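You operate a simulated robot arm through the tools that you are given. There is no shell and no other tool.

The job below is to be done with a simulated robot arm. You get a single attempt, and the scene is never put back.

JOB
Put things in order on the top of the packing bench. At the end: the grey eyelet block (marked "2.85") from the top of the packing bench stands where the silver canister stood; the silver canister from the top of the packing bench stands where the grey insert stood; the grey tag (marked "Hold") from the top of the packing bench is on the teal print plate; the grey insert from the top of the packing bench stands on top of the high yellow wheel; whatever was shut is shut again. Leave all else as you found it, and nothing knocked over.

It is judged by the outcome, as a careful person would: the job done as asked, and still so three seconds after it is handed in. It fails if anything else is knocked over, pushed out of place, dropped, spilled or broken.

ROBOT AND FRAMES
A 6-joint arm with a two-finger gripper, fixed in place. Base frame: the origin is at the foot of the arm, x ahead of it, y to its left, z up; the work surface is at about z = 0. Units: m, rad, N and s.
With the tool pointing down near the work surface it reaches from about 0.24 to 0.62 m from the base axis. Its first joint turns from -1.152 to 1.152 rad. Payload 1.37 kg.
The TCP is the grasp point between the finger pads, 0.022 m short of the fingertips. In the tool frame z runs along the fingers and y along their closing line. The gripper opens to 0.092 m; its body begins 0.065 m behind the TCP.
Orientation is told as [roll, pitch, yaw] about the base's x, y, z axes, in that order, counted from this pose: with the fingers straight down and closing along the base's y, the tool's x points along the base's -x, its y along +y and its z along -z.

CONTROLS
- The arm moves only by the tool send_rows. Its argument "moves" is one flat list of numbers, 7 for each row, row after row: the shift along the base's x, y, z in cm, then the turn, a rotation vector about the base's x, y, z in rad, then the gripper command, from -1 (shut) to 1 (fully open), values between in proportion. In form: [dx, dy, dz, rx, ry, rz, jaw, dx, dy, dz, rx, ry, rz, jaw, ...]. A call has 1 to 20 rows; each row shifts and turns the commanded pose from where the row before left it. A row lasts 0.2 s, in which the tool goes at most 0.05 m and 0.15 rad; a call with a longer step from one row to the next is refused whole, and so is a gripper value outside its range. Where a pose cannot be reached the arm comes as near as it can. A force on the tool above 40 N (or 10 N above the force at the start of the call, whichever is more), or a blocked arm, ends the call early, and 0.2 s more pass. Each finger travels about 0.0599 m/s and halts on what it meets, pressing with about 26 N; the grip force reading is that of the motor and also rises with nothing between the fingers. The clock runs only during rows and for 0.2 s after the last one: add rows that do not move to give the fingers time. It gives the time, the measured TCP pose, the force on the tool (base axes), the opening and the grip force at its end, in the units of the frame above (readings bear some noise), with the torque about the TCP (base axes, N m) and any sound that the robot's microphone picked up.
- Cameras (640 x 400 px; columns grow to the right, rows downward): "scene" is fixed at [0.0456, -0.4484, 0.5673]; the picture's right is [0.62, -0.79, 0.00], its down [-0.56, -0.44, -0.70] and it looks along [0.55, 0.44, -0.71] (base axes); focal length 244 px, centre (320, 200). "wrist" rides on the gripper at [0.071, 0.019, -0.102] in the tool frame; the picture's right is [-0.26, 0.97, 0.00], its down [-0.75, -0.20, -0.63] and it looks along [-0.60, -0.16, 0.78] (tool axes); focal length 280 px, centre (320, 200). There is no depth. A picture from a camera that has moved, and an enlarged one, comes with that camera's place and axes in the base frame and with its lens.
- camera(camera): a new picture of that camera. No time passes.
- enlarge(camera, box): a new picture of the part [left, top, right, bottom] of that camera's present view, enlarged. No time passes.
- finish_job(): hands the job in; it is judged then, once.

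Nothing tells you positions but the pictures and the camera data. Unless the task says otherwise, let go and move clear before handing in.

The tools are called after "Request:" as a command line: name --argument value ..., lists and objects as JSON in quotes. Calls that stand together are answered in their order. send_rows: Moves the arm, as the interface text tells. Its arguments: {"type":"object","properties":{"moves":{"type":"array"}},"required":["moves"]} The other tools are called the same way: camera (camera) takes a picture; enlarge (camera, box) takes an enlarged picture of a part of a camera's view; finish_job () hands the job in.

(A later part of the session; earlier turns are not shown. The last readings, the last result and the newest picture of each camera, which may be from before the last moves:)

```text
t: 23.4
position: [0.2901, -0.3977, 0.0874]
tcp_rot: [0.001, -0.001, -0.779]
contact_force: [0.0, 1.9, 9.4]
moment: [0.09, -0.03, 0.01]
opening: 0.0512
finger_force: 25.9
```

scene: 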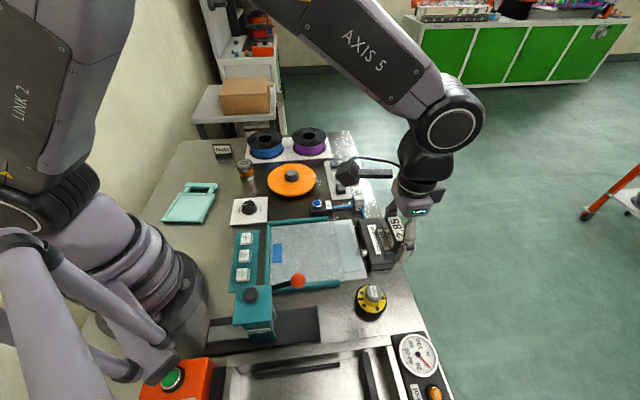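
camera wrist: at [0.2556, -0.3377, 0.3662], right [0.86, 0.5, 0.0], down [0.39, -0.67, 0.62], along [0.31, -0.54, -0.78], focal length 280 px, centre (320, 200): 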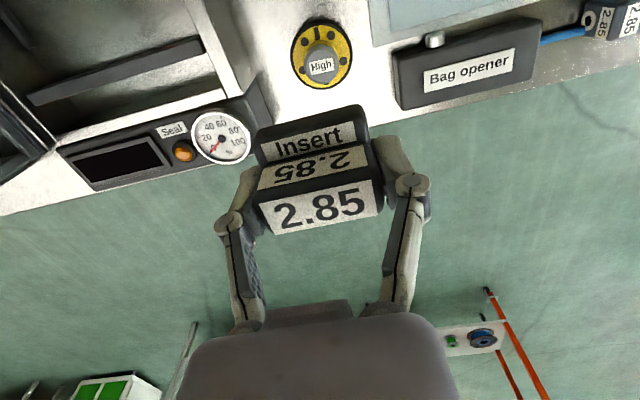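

The vertical force rose to about 9 N, so the insert has touched down on the knob. I'll ease off slightly, open the fingers and check before rising.

Request:
send_rows --moves '[0, 0, 0.05, 0, 0, 0, -1, 0, 0, 0, 0, 0, 0, 0.2, 0, 0, 0, 0, 0, 0, 0.4, 0, 0, 0, 0, 0, 0, 0.6, 0, 0, 0, 0, 0, 0, 0.6]'

Request:
camera --camera "wrist"

Request:
enlarge --camera "scene" --box '[355, 260, 405, 310]'

```text
t: 24.6
position: [0.2902, -0.3994, 0.0871]
tcp_rot: [0.001, 0.0, -0.78]
contact_force: [0.9, -0.1, 0.4]
moment: [0.0, 0.01, 0.02]
opening: 0.0736
finger_force: 0.0
```

```text
taken
camera wrist: at [0.2527, -0.3344, 0.1885], right [0.86, 0.5, 0.0], down [0.39, -0.67, 0.63], along [0.31, -0.54, -0.78], focal length 280 px, centre (320, 200)
```

wrist: 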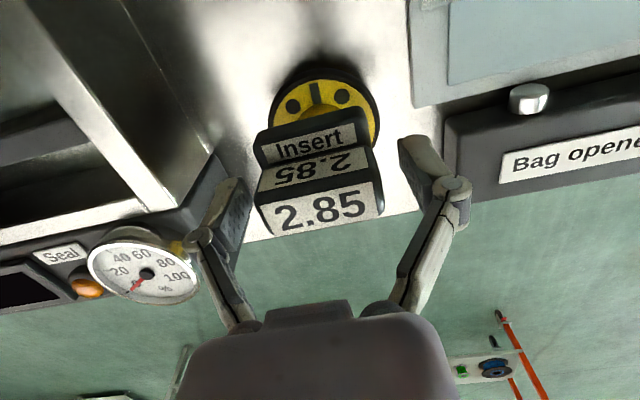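

```text
8.00 times, centred on (380, 285) of scene
camera zoom: at [0.0456, -0.4484, 0.5673], right [0.62, -0.79, 0.0], down [-0.56, -0.44, -0.7], along [0.55, 0.44, -0.71], focal length 1956 px, centre (-160, -480)
```

zoom: 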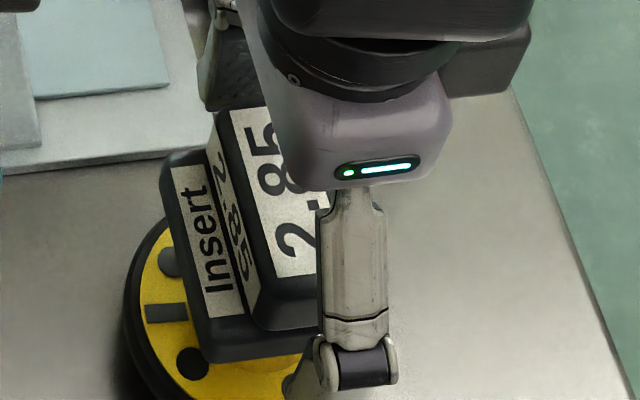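

The insert stands on the knob and is released. I'll rise straight up and look down to confirm it is stable.

Request:
send_rows --moves '[0, 0, 1.5, 0, 0, 0, 0.6, 0, 0, 3, 0, 0, 0, 0.6, 0, 0, 4.5, 0, 0, 0, 0.6, 0, 0, 4.5, 0, 0, 0, 0.6, 0, 0, 4.5, 0, 0, 0, 0.6, 0, 0, 0, 0, 0, 0, 0.6]'

Request:
enlarge --camera "wrist" --box '[250, 0, 400, 140]'

Request:
enlarge --camera "scene" --box '[330, 240, 420, 330]'

```text
t: 26.0
position: [0.2891, -0.397, 0.2704]
tcp_rot: [0.002, 0.0, -0.779]
contact_force: [-0.2, -0.6, 0.0]
moment: [0.0, -0.05, 0.03]
opening: 0.0735
finger_force: 0.1
```

```text
2.86 times, centred on (325, 70) of wrist
camera zoom: at [0.251, -0.3324, 0.3708], right [0.86, 0.5, 0.0], down [0.39, -0.67, 0.62], along [0.31, -0.54, -0.78], focal length 801 px, centre (306, 571)
```

zoom: 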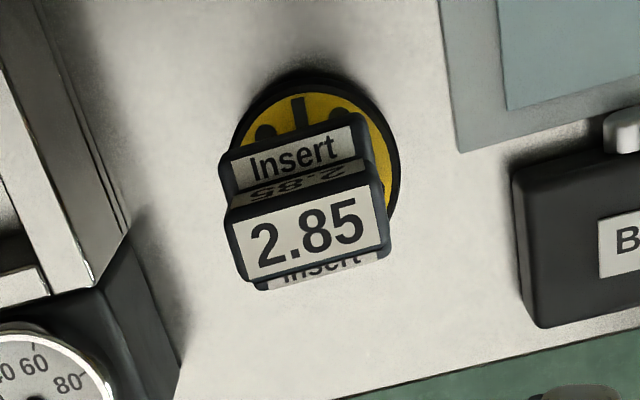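

```text
4.44 times, centred on (375, 285) of scene
camera zoom: at [0.0456, -0.4484, 0.5673], right [0.62, -0.79, 0.0], down [-0.56, -0.44, -0.7], along [0.55, 0.44, -0.71], focal length 1086 px, centre (76, -178)
```

zoom: 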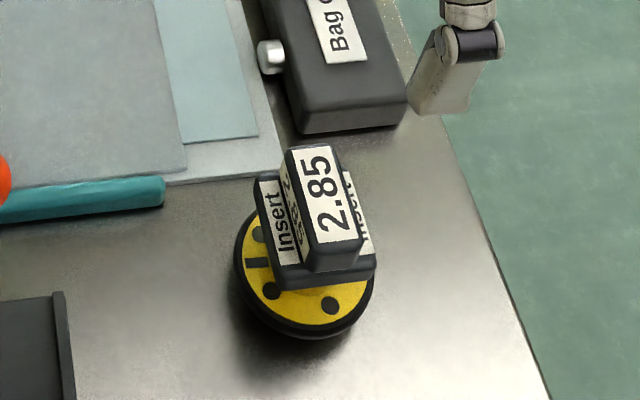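

The insert stands steadily on the wheel. Next is the canister, so I'll move to hover above it near (0.4175, 0.181).

Request:
send_rows --moves '[0.99, 4.45, 0, 0, 0, 0.12, 1, 0.99, 4.45, 0, 0, 0, 0.12, 1, 0.99, 4.45, 0, 0, 0, 0.12, 1, 0.99, 4.45, 0, 0, 0, 0.12, 1, 0.99, 4.45, 0, 0, 0, 0.12, 1, 0.99, 4.45, 0, 0, 0, 0.12, 1, 0.99, 4.45, 0, 0, 0, 0.12, 1, 0.99, 4.45, 0, 0, 0, 0.12, 1, 0.99, 4.45, 0, 0, 0, 0.12, 1, 0.99, 4.45, 0, 0, 0, 0.12, 1, 0.99, 4.45, 0, 0, 0, 0.12, 1, 0.99, 4.45, 0, 0, 0, 0.12, 1, 0.99, 4.45, 0, 0, 0, 0.12, 1, 0, 0, -4.5, 0, 0, 0, 1, 0, 0, -4.5, 0, 0, 0, 1, 0, 0, 0, 0, 0, 0, 1, 0, 0, 0, 0, 0, 0, 1]'

Request:
camera --camera "wrist"

Request:
enlarge --camera "wrist" --box '[240, 40, 400, 170]'

```text
t: 29.6
position: [0.4238, 0.1825, 0.1789]
tcp_rot: [0.002, -0.001, 0.784]
contact_force: [0.3, 0.8, 0.2]
moment: [0.0, -0.01, -0.01]
opening: 0.0919
finger_force: 0.1
```

```text
taken
camera wrist: at [0.3583, 0.1471, 0.2801], right [-0.5, 0.87, 0.0], down [0.68, 0.39, 0.62], along [0.54, 0.31, -0.78], focal length 280 px, centre (320, 200)
```

wrist: 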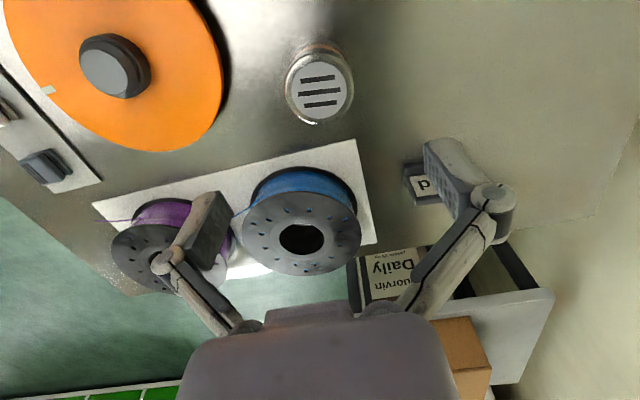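

```text
3.08 times, centred on (320, 105) of wrist
camera zoom: at [0.3583, 0.1471, 0.2801], right [-0.5, 0.87, 0.0], down [0.68, 0.39, 0.62], along [0.54, 0.31, -0.78], focal length 863 px, centre (320, 492)
```

zoom: 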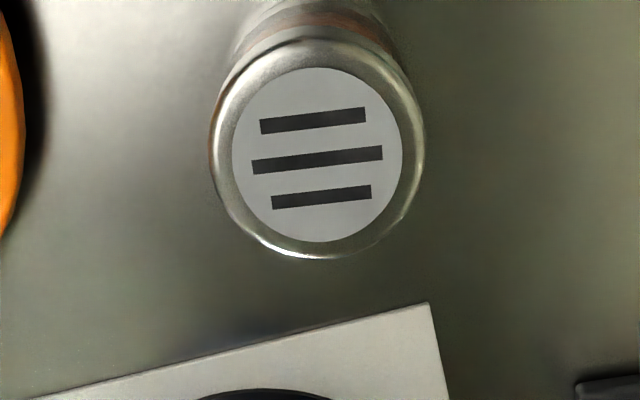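

The canister's top is centred at about (0.418, 0.181). I'll shift slightly, descend around it and check before closing.

Request:
send_rows --moves '[-0.45, -0.22, 0, 0, 0, 0, 1, 0, 0, -3.5, 0, 0, 0, 1, 0, 0, -3.5, 0, 0, 0, 1, 0, 0, -3.5, 0, 0, 0, 1, 0, 0, -2.0, 0, 0, 0, 1, 0, 0, -1.8, 0, 0, 0, 1, 0, 0, 0, 0, 0, 0, 1, 0, 0, 0, 0, 0, 0, 1]'

Request:
camera --camera "wrist"

Request:
enlarge --camera "scene" --box '[190, 120, 340, 220]'

```text
t: 31.4
position: [0.4157, 0.1787, 0.0343]
tcp_rot: [0.0, 0.001, 0.784]
contact_force: [-0.5, 0.2, 0.0]
moment: [0.02, 0.02, 0.01]
opening: 0.092
finger_force: 0.2
```

```text
taken
camera wrist: at [0.3514, 0.1433, 0.135], right [-0.5, 0.87, 0.0], down [0.68, 0.39, 0.63], along [0.54, 0.31, -0.78], focal length 280 px, centre (320, 200)
```

wrist: 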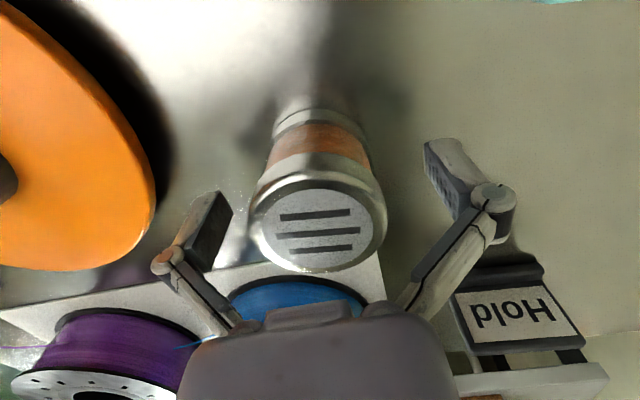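

```text
4.00 times, centred on (265, 170) of scene
camera zoom: at [0.0456, -0.4484, 0.5673], right [0.62, -0.79, 0.0], down [-0.56, -0.44, -0.7], along [0.55, 0.44, -0.71], focal length 978 px, centre (540, 320)
```

zoom: 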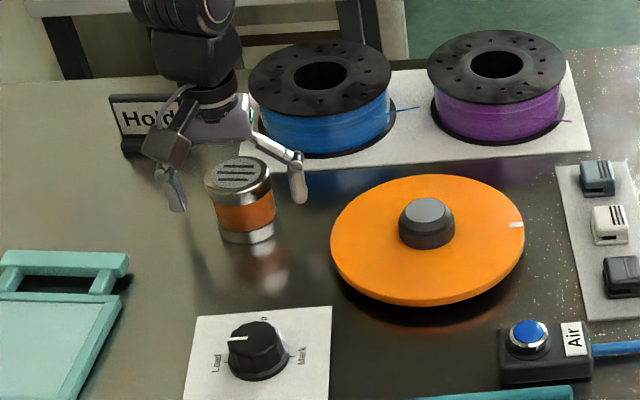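

The canister is centred between the fingers. I'll nudge 2 mm forward, close the grip and lift slightly to check.

Request:
send_rows --moves '[0.2, 0.2, 0, 0, 0, 0, 1, 0, 0, 0, 0, 0, 0, 0.5, 0, 0, 0, 0, 0, 0, 0.2, 0, 0, 0, 0, 0, 0, -1, 0, 0, 0, 0, 0, 0, -1, 0, 0, 0, 0, 0, 0, -1]'

Request:
camera --camera "wrist"

```text
t: 32.8
position: [0.4172, 0.1806, 0.0333]
tcp_rot: [0.0, 0.0, 0.784]
contact_force: [-1.0, -0.1, 4.1]
moment: [0.01, 0.0, 0.07]
opening: 0.0544
finger_force: 25.8
```

```text
taken
camera wrist: at [0.3534, 0.1452, 0.1346], right [-0.5, 0.87, 0.0], down [0.68, 0.39, 0.63], along [0.54, 0.31, -0.78], focal length 280 px, centre (320, 200)
```

wrist: 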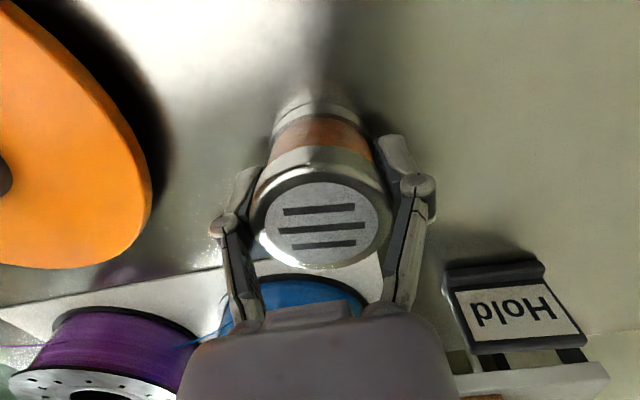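

The canister is gripped. I'll lift it and carry it upright over to the spot where the insert stood.

Request:
send_rows --moves '[0, 0, 1.5, 0, 0, 0, -1, 0, 0, 3.5, 0, 0, 0, -1, 0, 0, 4, 0, 0, 0, -1, 0, 0, 4, 0, 0, 0, -1, -1.325, 3.8, 0, 0, 0, 0.04, -1, -1.325, 3.8, 0, 0, 0, 0.04, -1, -1.325, 3.8, 0, 0, 0, 0.04, -1, -1.325, 3.8, 0, 0, 0, 0.04, -1, -1.325, 3.8, 0, 0, 0, 0.04, -1, -1.325, 3.8, 0, 0, 0, 0.04, -1, 0, 0, 0, 0, 0, 0, -1, 0, 0, 0, 0, 0, 0, -1]'

Request:
camera --camera "wrist"

Request:
camera --camera "scene"

```text
t: 35.4
position: [0.3334, 0.4073, 0.1661]
tcp_rot: [0.0, 0.002, 1.024]
contact_force: [-0.7, -1.1, -1.9]
moment: [0.02, 0.03, 0.0]
opening: 0.0542
finger_force: 26.3
```

```text
taken
camera wrist: at [0.2791, 0.3571, 0.2667], right [-0.69, 0.73, 0.0], down [0.57, 0.54, 0.62], along [0.45, 0.43, -0.78], focal length 280 px, centre (320, 200)
```

wrist: 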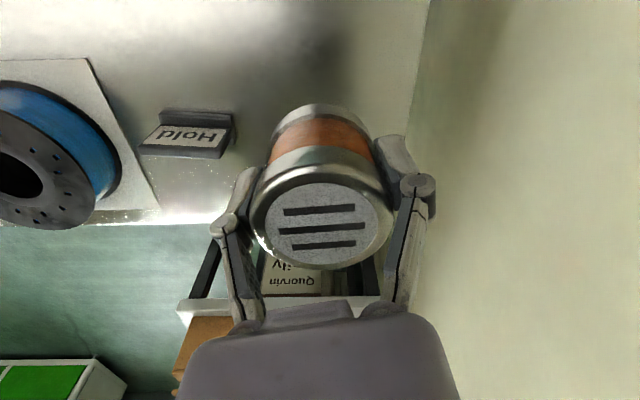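

```text
taken
```

scene: 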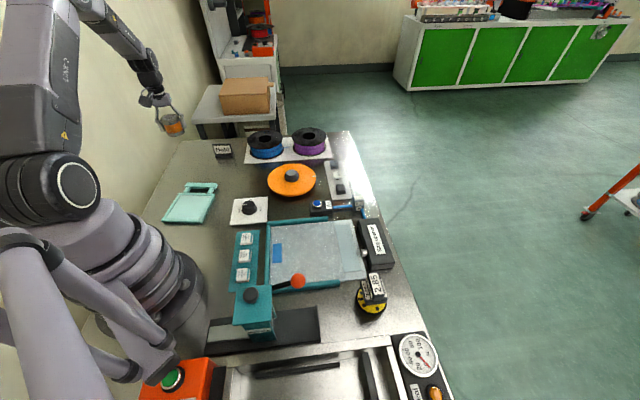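

I'm almost exactly over the insert's old spot. I'll correct by 5 mm and lower the canister.

Request:
send_rows --moves '[0.5, 0.15, 0, 0, 0, 0, -1, 0, 0, -4, 0, 0, 0, -1, 0, 0, -4, 0, 0, 0, -1, 0, 0, -2.5, 0, 0, 0, -1, 0, 0, -1.2, 0, 0, 0, -1, 0, 0, -0.7, 0, 0, 0, -1, 0, 0, 0, 0, 0, 0, -1, 0, 0, 0, 0, 0, 0, -1]'

Request:
camera --camera "wrist"

```text
t: 37.2
position: [0.3408, 0.4109, 0.04]
tcp_rot: [0.001, -0.001, 1.023]
contact_force: [-0.6, 0.1, -0.7]
moment: [0.0, -0.02, -0.02]
opening: 0.0543
finger_force: 25.9
```

```text
taken
camera wrist: at [0.2876, 0.3603, 0.1414], right [-0.69, 0.73, 0.0], down [0.57, 0.54, 0.63], along [0.45, 0.43, -0.78], focal length 280 px, centre (320, 200)
```

wrist: 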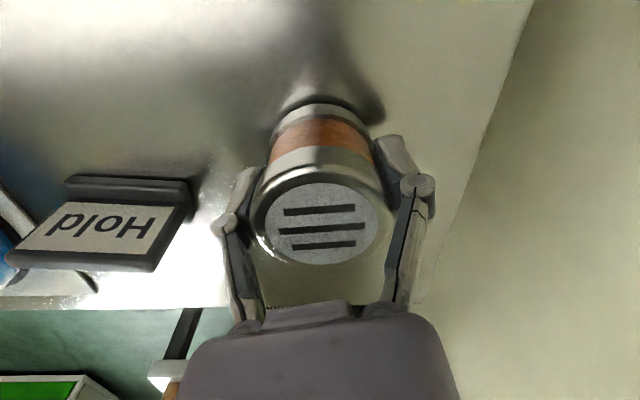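

Request:
send_rows --moves '[-0.25, -0.2, 0, 0, 0, 0, -1, 0, 0, 0, 0, 0, 0, -1, 0, 0, -0.3, 0, 0, 0, -1, 0, 0, -0.15, 0, 0, 0, -1, 0, 0, 0, 0, 0, 0, -1]'

```text
t: 38.4
position: [0.339, 0.4066, 0.0357]
tcp_rot: [0.001, -0.001, 1.023]
contact_force: [-0.5, 0.4, -1.1]
moment: [-0.02, -0.01, 0.03]
opening: 0.0544
finger_force: 26.0
```

Request:
send_rows --moves '[0, 0, -0.12, 0, 0, 0, -1, 0, 0, -0.1, 0, 0, 0, -1, 0, 0, 0, 0, 0, 0, -1]'

```text
t: 39.2
position: [0.3396, 0.4071, 0.0344]
tcp_rot: [-0.002, 0.001, 1.023]
contact_force: [-0.5, -0.4, -1.2]
moment: [0.02, 0.03, 0.0]
opening: 0.0543
finger_force: 26.2
```

Request:
send_rows --moves '[0, 0, -0.12, 0, 0, 0, -1, 0, 0, 0, 0, 0, 0, -1]'

```text
t: 39.8
position: [0.3403, 0.4084, 0.0336]
tcp_rot: [0.002, -0.001, 1.025]
contact_force: [-2.4, -2.3, 8.6]
moment: [-0.11, 0.07, 0.0]
opening: 0.0545
finger_force: 25.9
```

The canister has touched the bench. I'll ease off slightly, release and inspect.

Request:
send_rows --moves '[0, 0, 0.05, 0, 0, 0, -1, 0, 0, 0, 0, 0, 0, 0.3, 0, 0, 0, 0, 0, 0, 0.45, 0, 0, 0, 0, 0, 0, 0.6, 0, 0, 0, 0, 0, 0, 0.6]'

Request:
camera --camera "wrist"

```text
t: 41.0
position: [0.341, 0.4088, 0.0342]
tcp_rot: [0.002, -0.001, 1.022]
contact_force: [0.3, 0.2, -0.1]
moment: [-0.01, 0.01, 0.01]
opening: 0.0736
finger_force: 0.0
```

```text
taken
camera wrist: at [0.2861, 0.3584, 0.1347], right [-0.69, 0.73, 0.0], down [0.57, 0.54, 0.63], along [0.45, 0.43, -0.78], focal length 280 px, centre (320, 200)
```

wrist: 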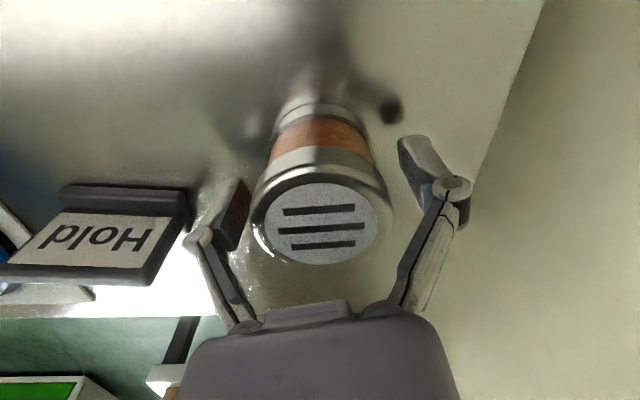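

The canister stands where the insert was. I'll rise and move over to the Hold tag.

Request:
send_rows --moves '[0, 0, 1.5, 0, 0, 0, 0.6, 0, 0, 4, 0, 0, 0, 0.6, 0, 0, 4.5, 0, 0, 0, 0.6, 0, 0, 4.5, 0, 0, 0, 0.6, 2.6, -1.45, 0, 0, 0, -0.07, 1, 2.6, -1.45, 0, 0, 0, -0.07, 1, 2.6, -1.45, 0, 0, 0, -0.07, 1, 2.5, -1.45, 0, 0, 0, -0.06, 1, 0, 0, 0, 0, 0, 0, 1, 0, 0, 0, 0, 0, 0, 1]'

Request:
camera --camera "wrist"

Request:
enlarge --camera "wrist" --box '[250, 40, 400, 150]'

Request:
enlarge --camera "scene" --box '[160, 120, 280, 200]'

```text
t: 43.2
position: [0.4447, 0.3518, 0.178]
tcp_rot: [-0.001, -0.001, 0.751]
contact_force: [-0.4, -0.1, -0.1]
moment: [0.0, 0.03, 0.02]
opening: 0.092
finger_force: 0.0
```

```text
taken
camera wrist: at [0.3793, 0.3185, 0.2792], right [-0.47, 0.88, 0.0], down [0.69, 0.37, 0.62], along [0.55, 0.29, -0.78], focal length 280 px, centre (320, 200)
```

wrist: 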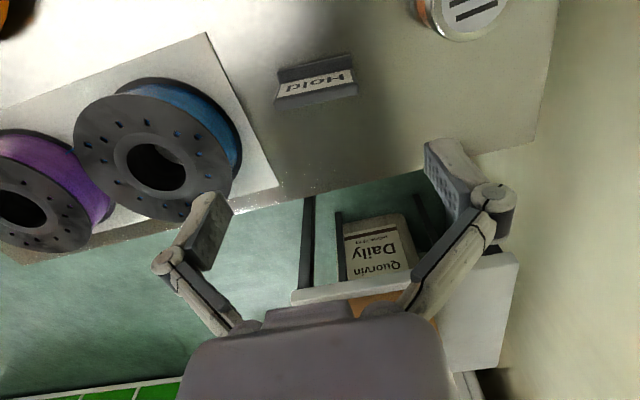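

```text
3.64 times, centred on (325, 95) of wrist
camera zoom: at [0.3793, 0.3185, 0.2792], right [-0.47, 0.88, 0.0], down [0.69, 0.37, 0.62], along [0.55, 0.29, -0.78], focal length 1020 px, centre (302, 582)
```

zoom: 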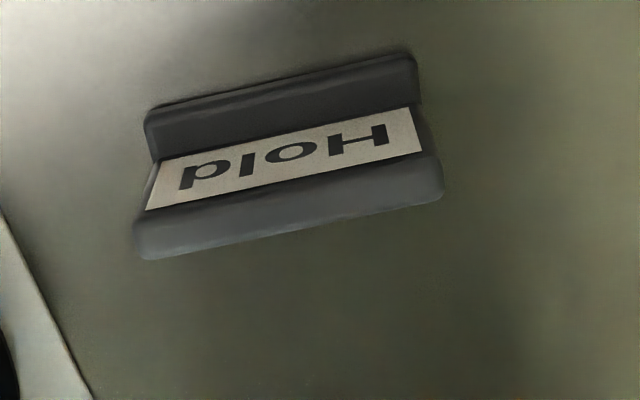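

```text
5.00 times, centred on (220, 160) of scene
camera zoom: at [0.0456, -0.4484, 0.5673], right [0.62, -0.79, 0.0], down [-0.56, -0.44, -0.7], along [0.55, 0.44, -0.71], focal length 1222 px, centre (820, 400)
```

zoom: 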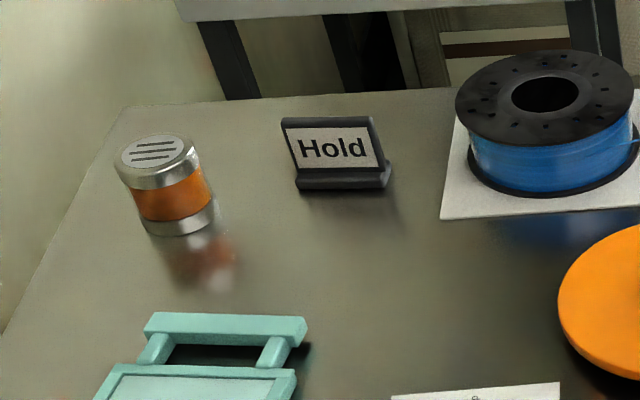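

The tag is about 6.7 cm wide at 129.5° and stands about 5.6 cm tall with a slight lean. I'll align the fingers to its ends and come down partway.

Request:
send_rows --moves '[0.0, -0.45, 0, 0, 0, -0.062, 1, 0, 0, -4, 0, 0, 0, 1, 0, 0, -4, 0, 0, 0, 1, 0, 0, -1.2, 0, 0, 0, 1, 0, 0, 0, 0, 0, 0, 1, 0, 0, 0, 0, 0, 0, 1]'

Request:
camera --camera "wrist"

Request:
enlarge --camera "wrist" --box '[220, 80, 420, 240]'

```text
t: 44.6
position: [0.4459, 0.3446, 0.087]
tcp_rot: [-0.001, -0.001, 0.691]
contact_force: [0.3, 0.2, 0.3]
moment: [-0.03, 0.0, 0.0]
opening: 0.092
finger_force: 0.0
```

```text
taken
camera wrist: at [0.378, 0.315, 0.1878], right [-0.41, 0.91, 0.0], down [0.71, 0.32, 0.62], along [0.57, 0.26, -0.78], focal length 280 px, centre (320, 200)
```

wrist: 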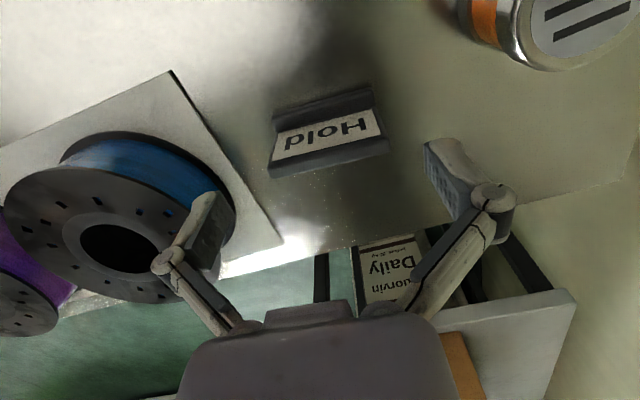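

```text
2.50 times, centred on (320, 160) of wrist
camera zoom: at [0.378, 0.315, 0.1878], right [-0.41, 0.91, 0.0], down [0.71, 0.32, 0.62], along [0.57, 0.26, -0.78], focal length 701 px, centre (320, 300)
```

zoom: 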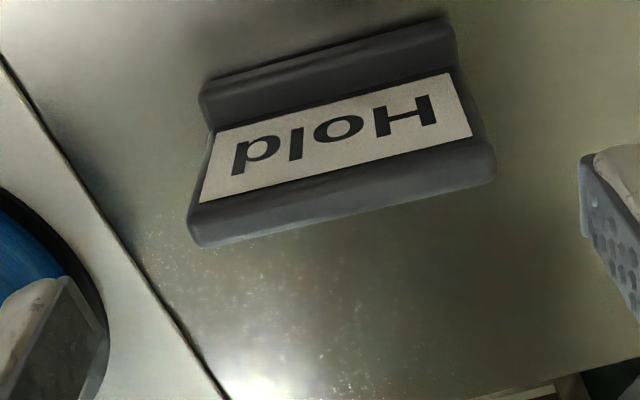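

The tag is aligned in angle and 2.6 mm off laterally. I'll correct, descend, and check before closing.

Request:
send_rows --moves '[-0.17, 0.2, 0, 0, 0, 0, 1, 0, 0, -2, 0, 0, 0, 1, 0, 0, -2, 0, 0, 0, 1, 0, 0, -1.3, 0, 0, 0, 1, 0, 0, 0, 0, 0, 0, 1, 0, 0, 0, 0, 0, 0, 1]'

Request:
camera --camera "wrist"

Request:
enlarge --camera "scene" --box '[170, 100, 270, 180]'

```text
t: 46.0
position: [0.4431, 0.3473, 0.0323]
tcp_rot: [0.001, -0.001, 0.691]
contact_force: [-0.7, -0.1, 0.6]
moment: [0.03, 0.0, -0.03]
opening: 0.0919
finger_force: 0.1
```

```text
taken
camera wrist: at [0.3759, 0.317, 0.1334], right [-0.41, 0.91, 0.0], down [0.71, 0.32, 0.63], along [0.57, 0.26, -0.78], focal length 280 px, centre (320, 200)
```

wrist: 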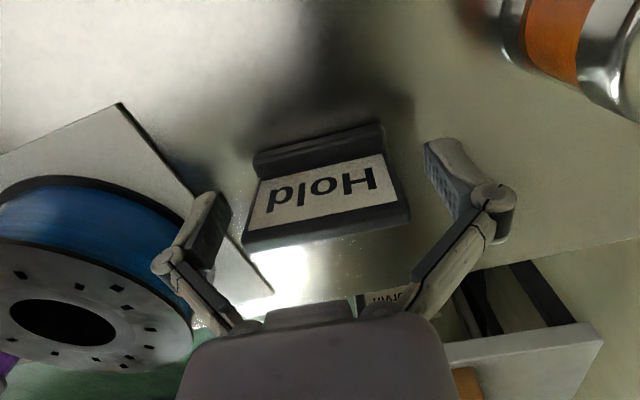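

```text
5.00 times, centred on (220, 140) of scene
camera zoom: at [0.0456, -0.4484, 0.5673], right [0.62, -0.79, 0.0], down [-0.56, -0.44, -0.7], along [0.55, 0.44, -0.71], focal length 1222 px, centre (820, 500)
```

zoom: 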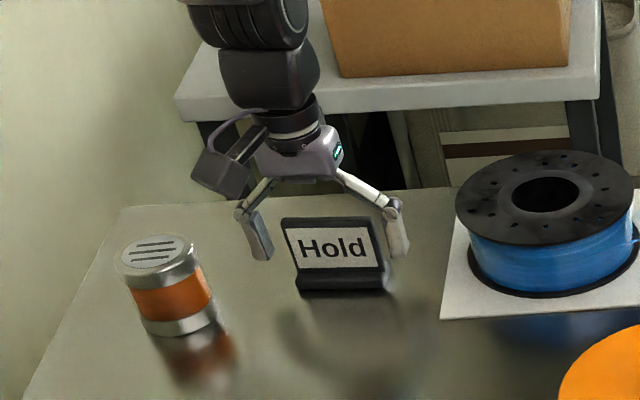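

The fingers straddle the tag's ends. I'll close the grip.

Request:
send_rows --moves '[0, 0, 0, 0, 0, 0, 0.6, 0, 0, 0, 0, 0, 0, 0.4, 0, 0, 0, 0, 0, 0, -1, 0, 0, 0, 0, 0, 0, -1, 0, 0, 0, 0, 0, 0, -1]'

Request:
camera --camera "wrist"

Request:
enlarge --camera "scene" --box '[190, 120, 260, 180]'

```text
t: 47.2
position: [0.4431, 0.3464, 0.033]
tcp_rot: [-0.002, 0.002, 0.69]
contact_force: [-0.3, -0.8, 5.1]
moment: [0.01, 0.03, 0.02]
opening: 0.0689
finger_force: 26.4
```

```text
taken
camera wrist: at [0.376, 0.3171, 0.1337], right [-0.41, 0.91, 0.0], down [0.71, 0.32, 0.63], along [0.57, 0.26, -0.78], focal length 280 px, centre (320, 200)
```

wrist: 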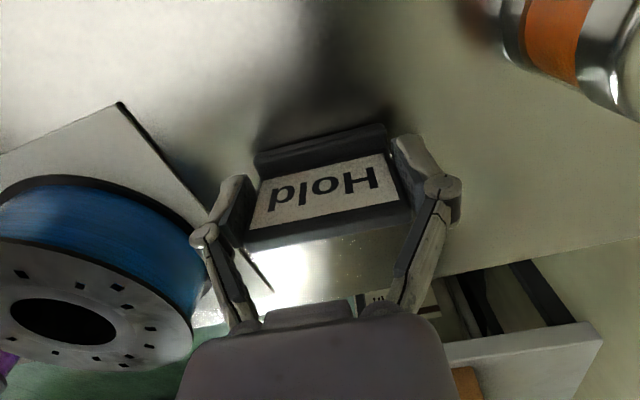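

```text
6.67 times, centred on (225, 150) of scene
camera zoom: at [0.0456, -0.4484, 0.5673], right [0.62, -0.79, 0.0], down [-0.56, -0.44, -0.7], along [0.55, 0.44, -0.71], focal length 1630 px, centre (953, 533)
```

zoom: 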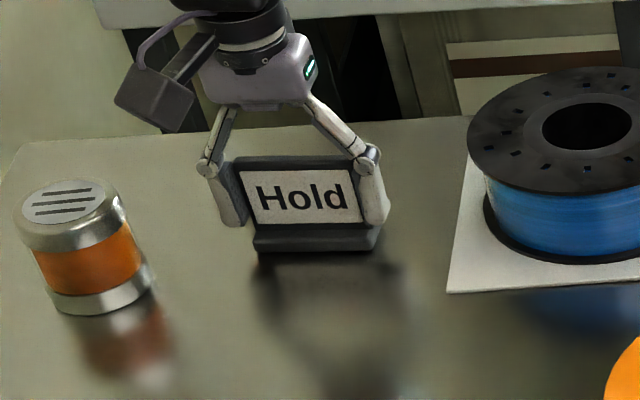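

The tag is gripped at its ends. I'll lift it and carry it over to the teal print plate.

Request:
send_rows --moves '[0, 0, 1.0, 0, 0, 0, -1, 0, 0, 3, 0, 0, 0, -1, 0, 0, 4, 0, 0, 0, -1, 0, 0, 4, 0, 0, 0, -1, -3.33, -2.04, 0, 0, 0, -0.02, -1, -3.33, -2.04, 0, 0, 0, -0.02, -1, -3.33, -2.04, 0, 0, 0, -0.02, -1, -3.33, -2.04, 0, 0, 0, 0, -1, -3.33, -2.04, 0, 0, 0, 0, -1, -3.33, -2.04, 0, 0, 0, 0, -1, -3.33, -2.04, 0, 0, 0, 0, -1, 0, 0, 0, 0, 0, 0, -1, 0, 0, 0, 0, 0, 0, -1]'

Request:
camera --camera "wrist"

Request:
camera --camera "scene"

```text
t: 50.0
position: [0.211, 0.204, 0.155]
tcp_rot: [-0.001, -0.001, 0.632]
contact_force: [0.3, 0.6, -0.5]
moment: [0.0, -0.02, 0.06]
opening: 0.0689
finger_force: 25.9
```

```text
taken
camera wrist: at [0.1414, 0.1783, 0.2553], right [-0.36, 0.93, 0.0], down [0.73, 0.28, 0.63], along [0.58, 0.22, -0.78], focal length 280 px, centre (320, 200)
```

wrist: 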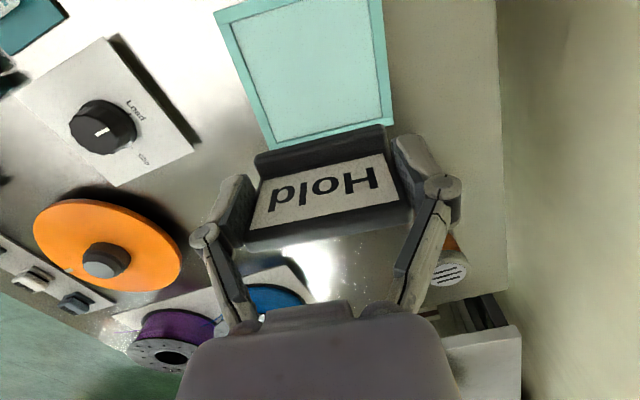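

```text
taken
```

scene: 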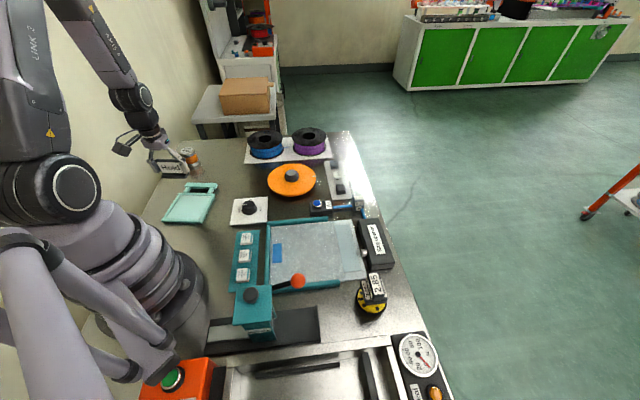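

The plate is centred at about (0.20, 0.197), and the tag hangs over its middle, slightly toward the handle. I'll lower most of the way and check.

Request:
send_rows --moves '[0, 0, -3.5, 0, 0, 0, -1, 0, 0, -3.5, 0, 0, 0, -1, 0, 0, -2.0, 0, 0, 0, -1, 0, 0, -1.0, 0, 0, 0, -1, 0, 0, 0, 0, 0, 0, -1, 0, 0, 0, 0, 0, 0, -1]'

Request:
camera --camera "wrist"

Request:
enlarge --camera "scene" --box '[130, 150, 250, 240]'

```text
t: 51.4
position: [0.2108, 0.2054, 0.0534]
tcp_rot: [0.0, -0.001, 0.633]
contact_force: [0.4, 0.0, -0.8]
moment: [0.03, 0.0, 0.01]
opening: 0.0694
finger_force: 26.4
```

```text
taken
camera wrist: at [0.1413, 0.1802, 0.1554], right [-0.36, 0.93, 0.0], down [0.73, 0.28, 0.63], along [0.58, 0.22, -0.78], focal length 280 px, centre (320, 200)
```

wrist: 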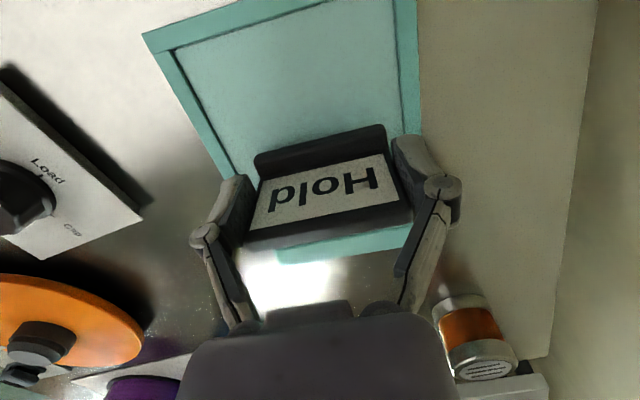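

```text
4.44 times, centred on (190, 195) of scene
camera zoom: at [0.0456, -0.4484, 0.5673], right [0.62, -0.79, 0.0], down [-0.56, -0.44, -0.7], along [0.55, 0.44, -0.71], focal length 1086 px, centre (898, 222)
```

zoom: 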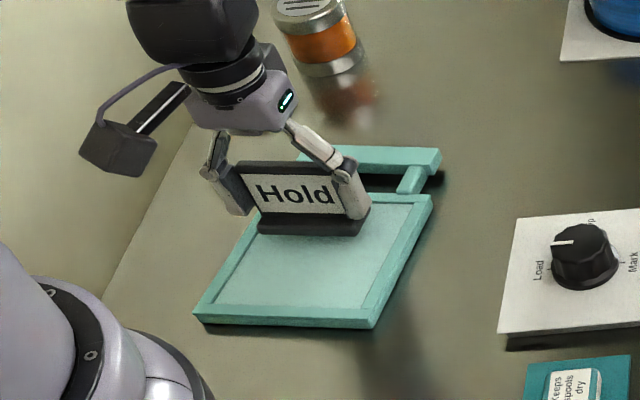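

The tag sits well within the plate's outline. I'll lower gently until contact.

Request:
send_rows --moves '[0, 0, -0.4, 0, 0, 0, -1, 0, 0, -0.2, 0, 0, 0, -1, 0, 0, 0, 0, 0, 0, -1]'

```text
t: 52.2
position: [0.2092, 0.2041, 0.0486]
tcp_rot: [0.001, 0.002, 0.631]
contact_force: [0.8, -1.1, -0.5]
moment: [-0.01, 0.02, -0.04]
opening: 0.0691
finger_force: 26.4
```

Request:
send_rows --moves '[0, 0, -0.15, 0, 0, 0, -1, 0, 0, -0.1, 0, 0, 0, -1, 0, 0, 0, 0, 0, 0, -1]'

```text
t: 53.0
position: [0.2091, 0.2041, 0.0443]
tcp_rot: [0.0, 0.0, 0.629]
contact_force: [-0.4, 0.2, -0.6]
moment: [0.0, 0.01, -0.03]
opening: 0.069
finger_force: 25.9
```

Request:
send_rows --moves '[0, 0, -0.12, 0, 0, 0, -1, 0, 0, 0, 0, 0, 0, -1]'

```text
t: 53.6
position: [0.2105, 0.2041, 0.0424]
tcp_rot: [-0.002, -0.001, 0.632]
contact_force: [0.0, 1.2, -0.3]
moment: [-0.01, -0.02, 0.0]
opening: 0.0687
finger_force: 26.0
```

Request:
send_rows --moves '[0, 0, -0.12, 0, 0, 0, -1, 0, 0, 0, 0, 0, 0, -1]'

Request:
enlarge --camera "scene" --box '[140, 160, 230, 230]'

```text
t: 54.2
position: [0.2089, 0.2047, 0.0427]
tcp_rot: [-0.001, 0.002, 0.63]
contact_force: [0.6, -2.7, 8.6]
moment: [-0.01, -0.07, -0.02]
opening: 0.069
finger_force: 26.2
```

```text
5.71 times, centred on (185, 195) of scene
camera zoom: at [0.0456, -0.4484, 0.5673], right [0.62, -0.79, 0.0], down [-0.56, -0.44, -0.7], along [0.55, 0.44, -0.71], focal length 1397 px, centre (1091, 229)
```

zoom: 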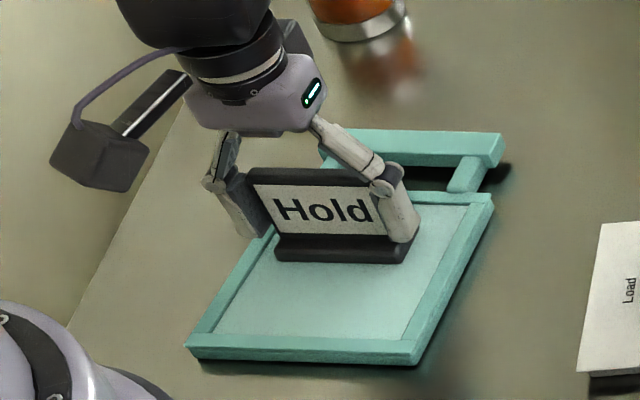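

The tag is resting on the plate's surface. I'll release and back away.

Request:
send_rows --moves '[0, 0, 0.05, 0, 0, 0, -1, 0, 0, 0, 0, 0, 0, 0.6, 0, 0, 0, 0, 0, 0, 0.75, 0, 0, 0, 0, 0, 0, 0.9, 0, 0, 0, 0, 0, 0, 1, 0, 0, 0, 0, 0, 0, 1]'

Request:
enlarge --camera "scene" --box '[140, 160, 230, 230]'

Request:
camera --camera "wrist"

```text
t: 55.6
position: [0.2081, 0.2041, 0.044]
tcp_rot: [-0.001, 0.001, 0.631]
contact_force: [0.4, 0.1, 0.2]
moment: [0.01, 0.0, 0.06]
opening: 0.0922
finger_force: 0.1
```

```text
5.71 times, centred on (185, 195) of scene
camera zoom: at [0.0456, -0.4484, 0.5673], right [0.62, -0.79, 0.0], down [-0.56, -0.44, -0.7], along [0.55, 0.44, -0.71], focal length 1397 px, centre (1091, 229)
```

zoom: 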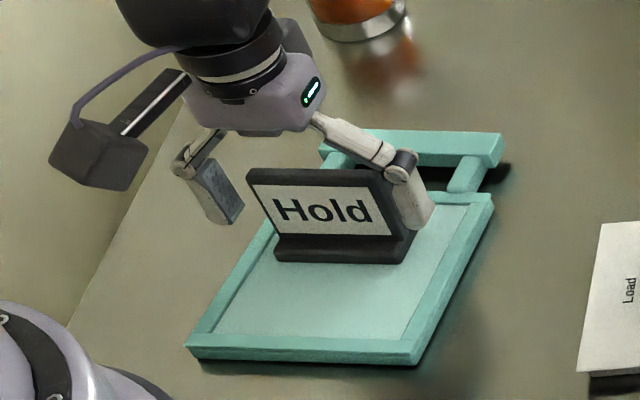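

```text
taken
camera wrist: at [0.1395, 0.1793, 0.1445], right [-0.36, 0.93, 0.0], down [0.73, 0.28, 0.63], along [0.58, 0.22, -0.78], focal length 280 px, centre (320, 200)
```

wrist: 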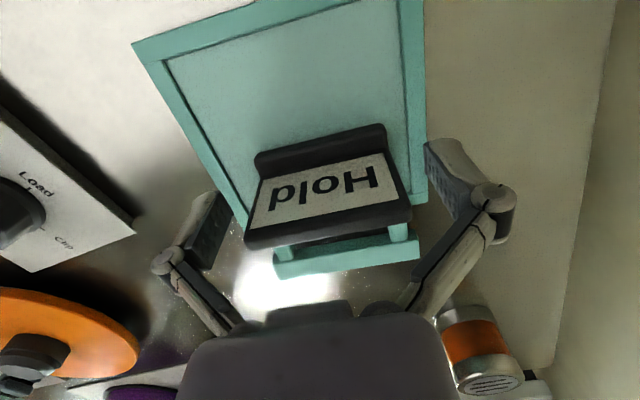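

The tag stands upright on the plate. I'll retreat upward and go inspect the eyelet block and hose closely.

Request:
send_rows --moves '[0, 0, 1, 0, 0, 0, 1, 0, 0, 3, 0, 0, 0, 1, 0, 0, 4, 0, 0, 0, 1, 0, 0, 4, 0, 0, 0, 1, 0, 0, 4, 0, 0, 0, 1, 2.9, -3.93, 0, 0, 0, -0.081, 1, 2.9, -3.93, 0, 0, 0, -0.081, 1, 2.9, -3.93, 0, 0, 0, -0.081, 1, 2.9, -3.93, 0, 0, 0, -0.081, 1, 2.9, -3.93, 0, 0, 0, -0.081, 1, 2.9, -3.93, 0, 0, 0, -0.081, 1, 2.9, -3.93, 0, 0, 0, -0.081, 1, 2.9, -3.93, 0, 0, 0, -0.081, 1, 2.9, -3.93, 0, 0, 0, -0.081, 1, 0, 0, -4, 0, 0, 0, 1, 0, 0, -4, 0, 0, 0, 1, 0, 0, 0, 0, 0, 0, 1]'

Request:
camera --camera "wrist"

Request:
camera --camera "scene"

Request:
enlarge --camera "wrist" --box '[220, 140, 340, 240]'

```text
t: 59.2
position: [0.4687, -0.1497, 0.1227]
tcp_rot: [-0.002, 0.001, -0.098]
contact_force: [0.3, -0.1, 0.3]
moment: [0.03, 0.05, -0.02]
opening: 0.0919
finger_force: 0.1
```

```text
taken
camera wrist: at [0.4001, -0.1211, 0.2239], right [0.36, 0.93, 0.0], down [0.73, -0.28, 0.62], along [0.58, -0.22, -0.78], focal length 280 px, centre (320, 200)
```

wrist: 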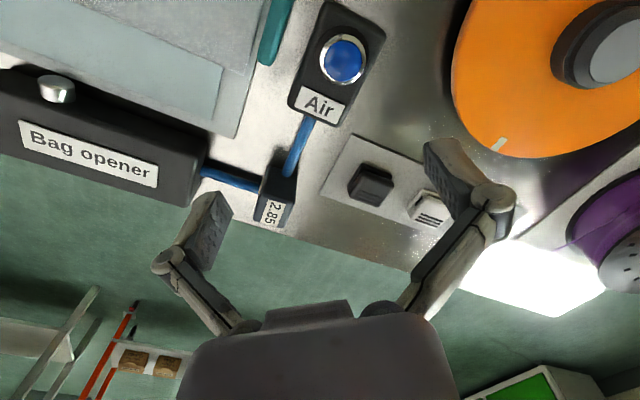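

```text
taken
```

scene: 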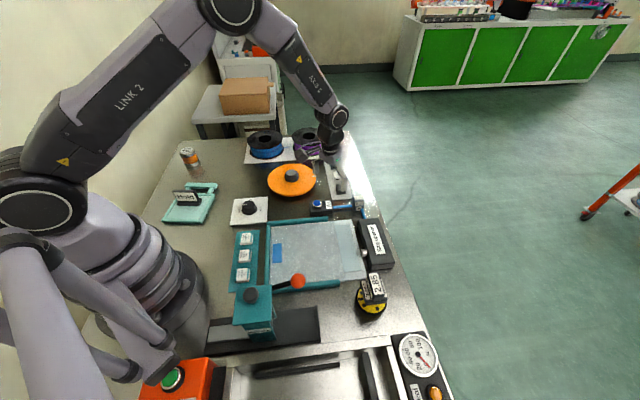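

```text
4.00 times, centred on (280, 190) of wrist
camera zoom: at [0.4001, -0.1211, 0.2239], right [0.36, 0.93, 0.0], down [0.73, -0.28, 0.62], along [0.58, -0.22, -0.78], focal length 1122 px, centre (480, 240)
```

zoom: 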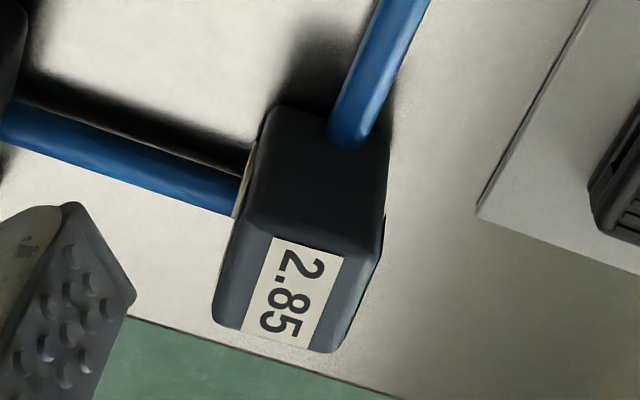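

The hose is an L-shape near the bench surface, with its corner inside the block's footprint. I'll look at the eyelet face from the bag-opener side to see whether the hose is threaded through it.

Request:
send_rows --moves '[0, 0, 3, 0, 0, 0, 1, -0.5, -2, 0, 0, 0, 0.14, 1, -0.5, -2, 0, 0, 0, 0.14, 1, -0.5, -2, 0, 0, 0, 0.14, 1, -0.5, -2, 0, 0, 0, 0.14, 1, -0.5, -2, 0, 0, 0, 0.14, 1, -0.5, -2, 0, 0, 0, 0.14, 1, -0.5, -2, 0, 0, 0, 0.14, 1, -0.4, -2, 0, 0, 0, 0.14, 1, 0, 0, -3, 0, 0, 0, 1, 0, 0, 0, 0, 0, 0, 1]'

Request:
camera --camera "wrist"

```text
t: 61.6
position: [0.4306, -0.3104, 0.1219]
tcp_rot: [0.001, 0.001, 1.023]
contact_force: [0.0, 0.4, 0.2]
moment: [-0.03, 0.01, -0.02]
opening: 0.0921
finger_force: 0.1
```

```text
taken
camera wrist: at [0.3767, -0.36, 0.2234], right [-0.69, 0.73, 0.0], down [0.57, 0.54, 0.63], along [0.45, 0.43, -0.78], focal length 280 px, centre (320, 200)
```

wrist: 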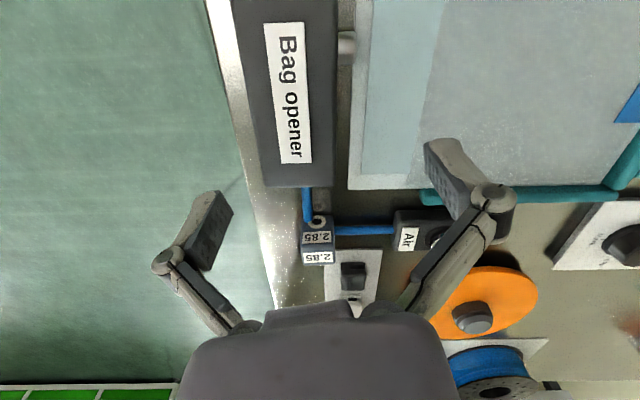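

Request:
enlarge --camera "wrist" --box '[280, 170, 400, 270]'

Request:
enlarge --camera "wrist" --box '[295, 195, 345, 245]'

```text
4.00 times, centred on (340, 220) of wrist
camera zoom: at [0.3767, -0.36, 0.2234], right [-0.69, 0.73, 0.0], down [0.57, 0.54, 0.63], along [0.45, 0.43, -0.78], focal length 1122 px, centre (240, 120)
```

zoom: 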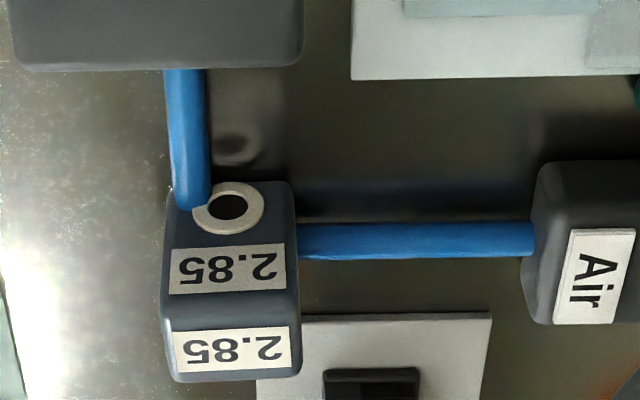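

```text
8.00 times, centred on (320, 220) of wrist
camera zoom: at [0.3767, -0.36, 0.2234], right [-0.69, 0.73, 0.0], down [0.57, 0.54, 0.63], along [0.45, 0.43, -0.78], focal length 2243 px, centre (320, 40)
```

zoom: 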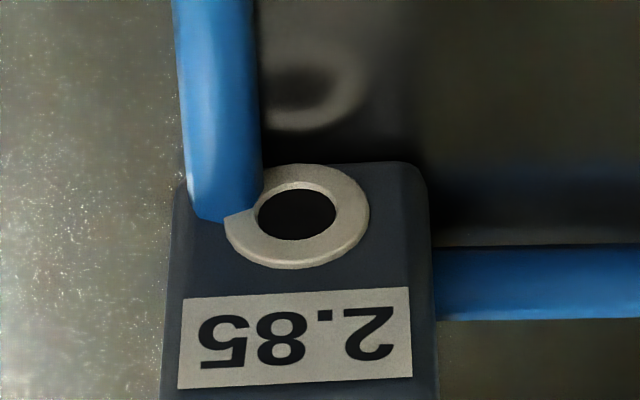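

The hose merely overlaps the block visually: the eyelet hole is empty and the hose meets the block beside the ring at z ≈ 0.01. So I'll grasp the block's upper part, above the hose, and lift very gently while watching forces. First I'll hover over it aligned with the bench axes.

Request:
send_rows --moves '[0, 0, 3, 0, 0, 0, 0.6, 2.51, 2.435, 0, 0, 0, -0.08, 0.3, 2.51, 2.435, 0, 0, 0, -0.08, 0.3, 2.51, 2.435, 0, 0, 0, -0.078, 0.3, 2.51, 2.435, 0, 0, 0, 0, 0.3, 0, 0, 0, 0, 0, 0, 0.3, 0, 0, 0, 0, 0, 0, 0.3]'

Request:
camera --camera "wrist"

Request:
enlarge --camera "wrist" --box '[260, 40, 380, 150]'

```text
t: 63.2
position: [0.531, -0.2137, 0.1529]
tcp_rot: [-0.001, 0.0, 0.783]
contact_force: [-0.5, -0.6, -0.5]
moment: [0.0, 0.0, 0.02]
opening: 0.0598
finger_force: 0.1
```

```text
taken
camera wrist: at [0.4666, -0.2491, 0.2539], right [-0.5, 0.87, 0.0], down [0.68, 0.39, 0.63], along [0.54, 0.31, -0.78], focal length 280 px, centre (320, 200)
```

wrist: 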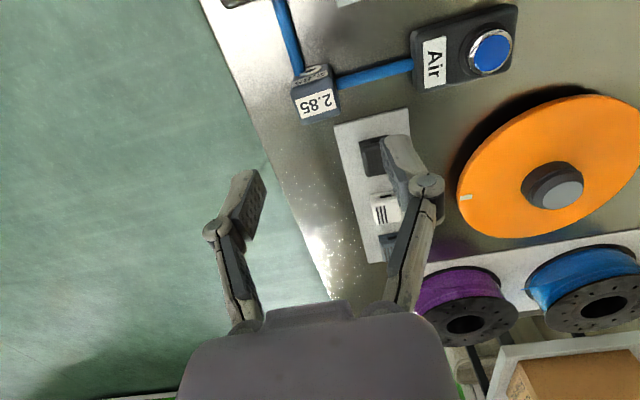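

```text
3.64 times, centred on (320, 95) of wrist
camera zoom: at [0.4666, -0.2491, 0.2539], right [-0.5, 0.87, 0.0], down [0.68, 0.39, 0.63], along [0.54, 0.31, -0.78], focal length 1020 px, centre (320, 582)
```

zoom: 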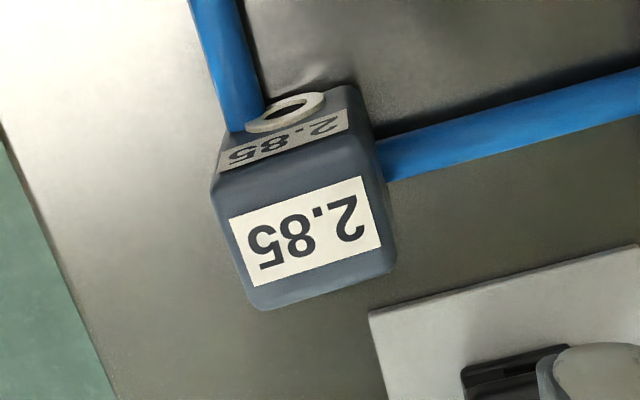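

The block's top is about 2.6 × 3.15 cm, well aligned, with a 2.3 mm lateral offset. I'll correct it and descend so the fingertips stay above the hose.

Request:
send_rows --moves '[0.16, -0.2, 0, 0, 0, 0, 0.3, 0, 0, -3, 0, 0, 0, 0.3, 0, 0, -3, 0, 0, 0, 0.3, 0, 0, -2.5, 0, 0, 0, 0.3, 0, 0, -1.3, 0, 0, 0, 0.3, 0, 0, 0, 0, 0, 0, 0.3, 0, 0, 0, 0, 0, 0, 0.3]'

Request:
camera --camera "wrist"

Request:
enlarge --camera "scene" --box '[310, 160, 400, 230]'

```text
t: 64.8
position: [0.5321, -0.2155, 0.0537]
tcp_rot: [0.0, 0.001, 0.786]
contact_force: [0.2, -0.7, -0.4]
moment: [0.02, 0.02, 0.02]
opening: 0.0598
finger_force: 0.0
```

```text
taken
camera wrist: at [0.4673, -0.2514, 0.1551], right [-0.5, 0.87, 0.0], down [0.68, 0.39, 0.63], along [0.54, 0.31, -0.78], focal length 280 px, centre (320, 200)
```

wrist: 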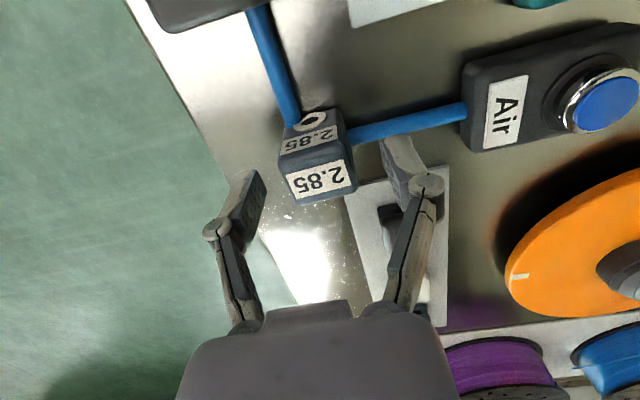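

```text
5.71 times, centred on (355, 195) of scene
camera zoom: at [0.0456, -0.4484, 0.5673], right [0.62, -0.79, 0.0], down [-0.56, -0.44, -0.7], along [0.55, 0.44, -0.71], focal length 1397 px, centre (120, 229)
```

zoom: 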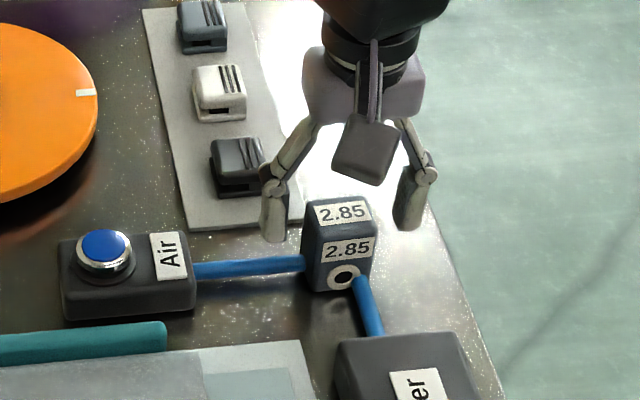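

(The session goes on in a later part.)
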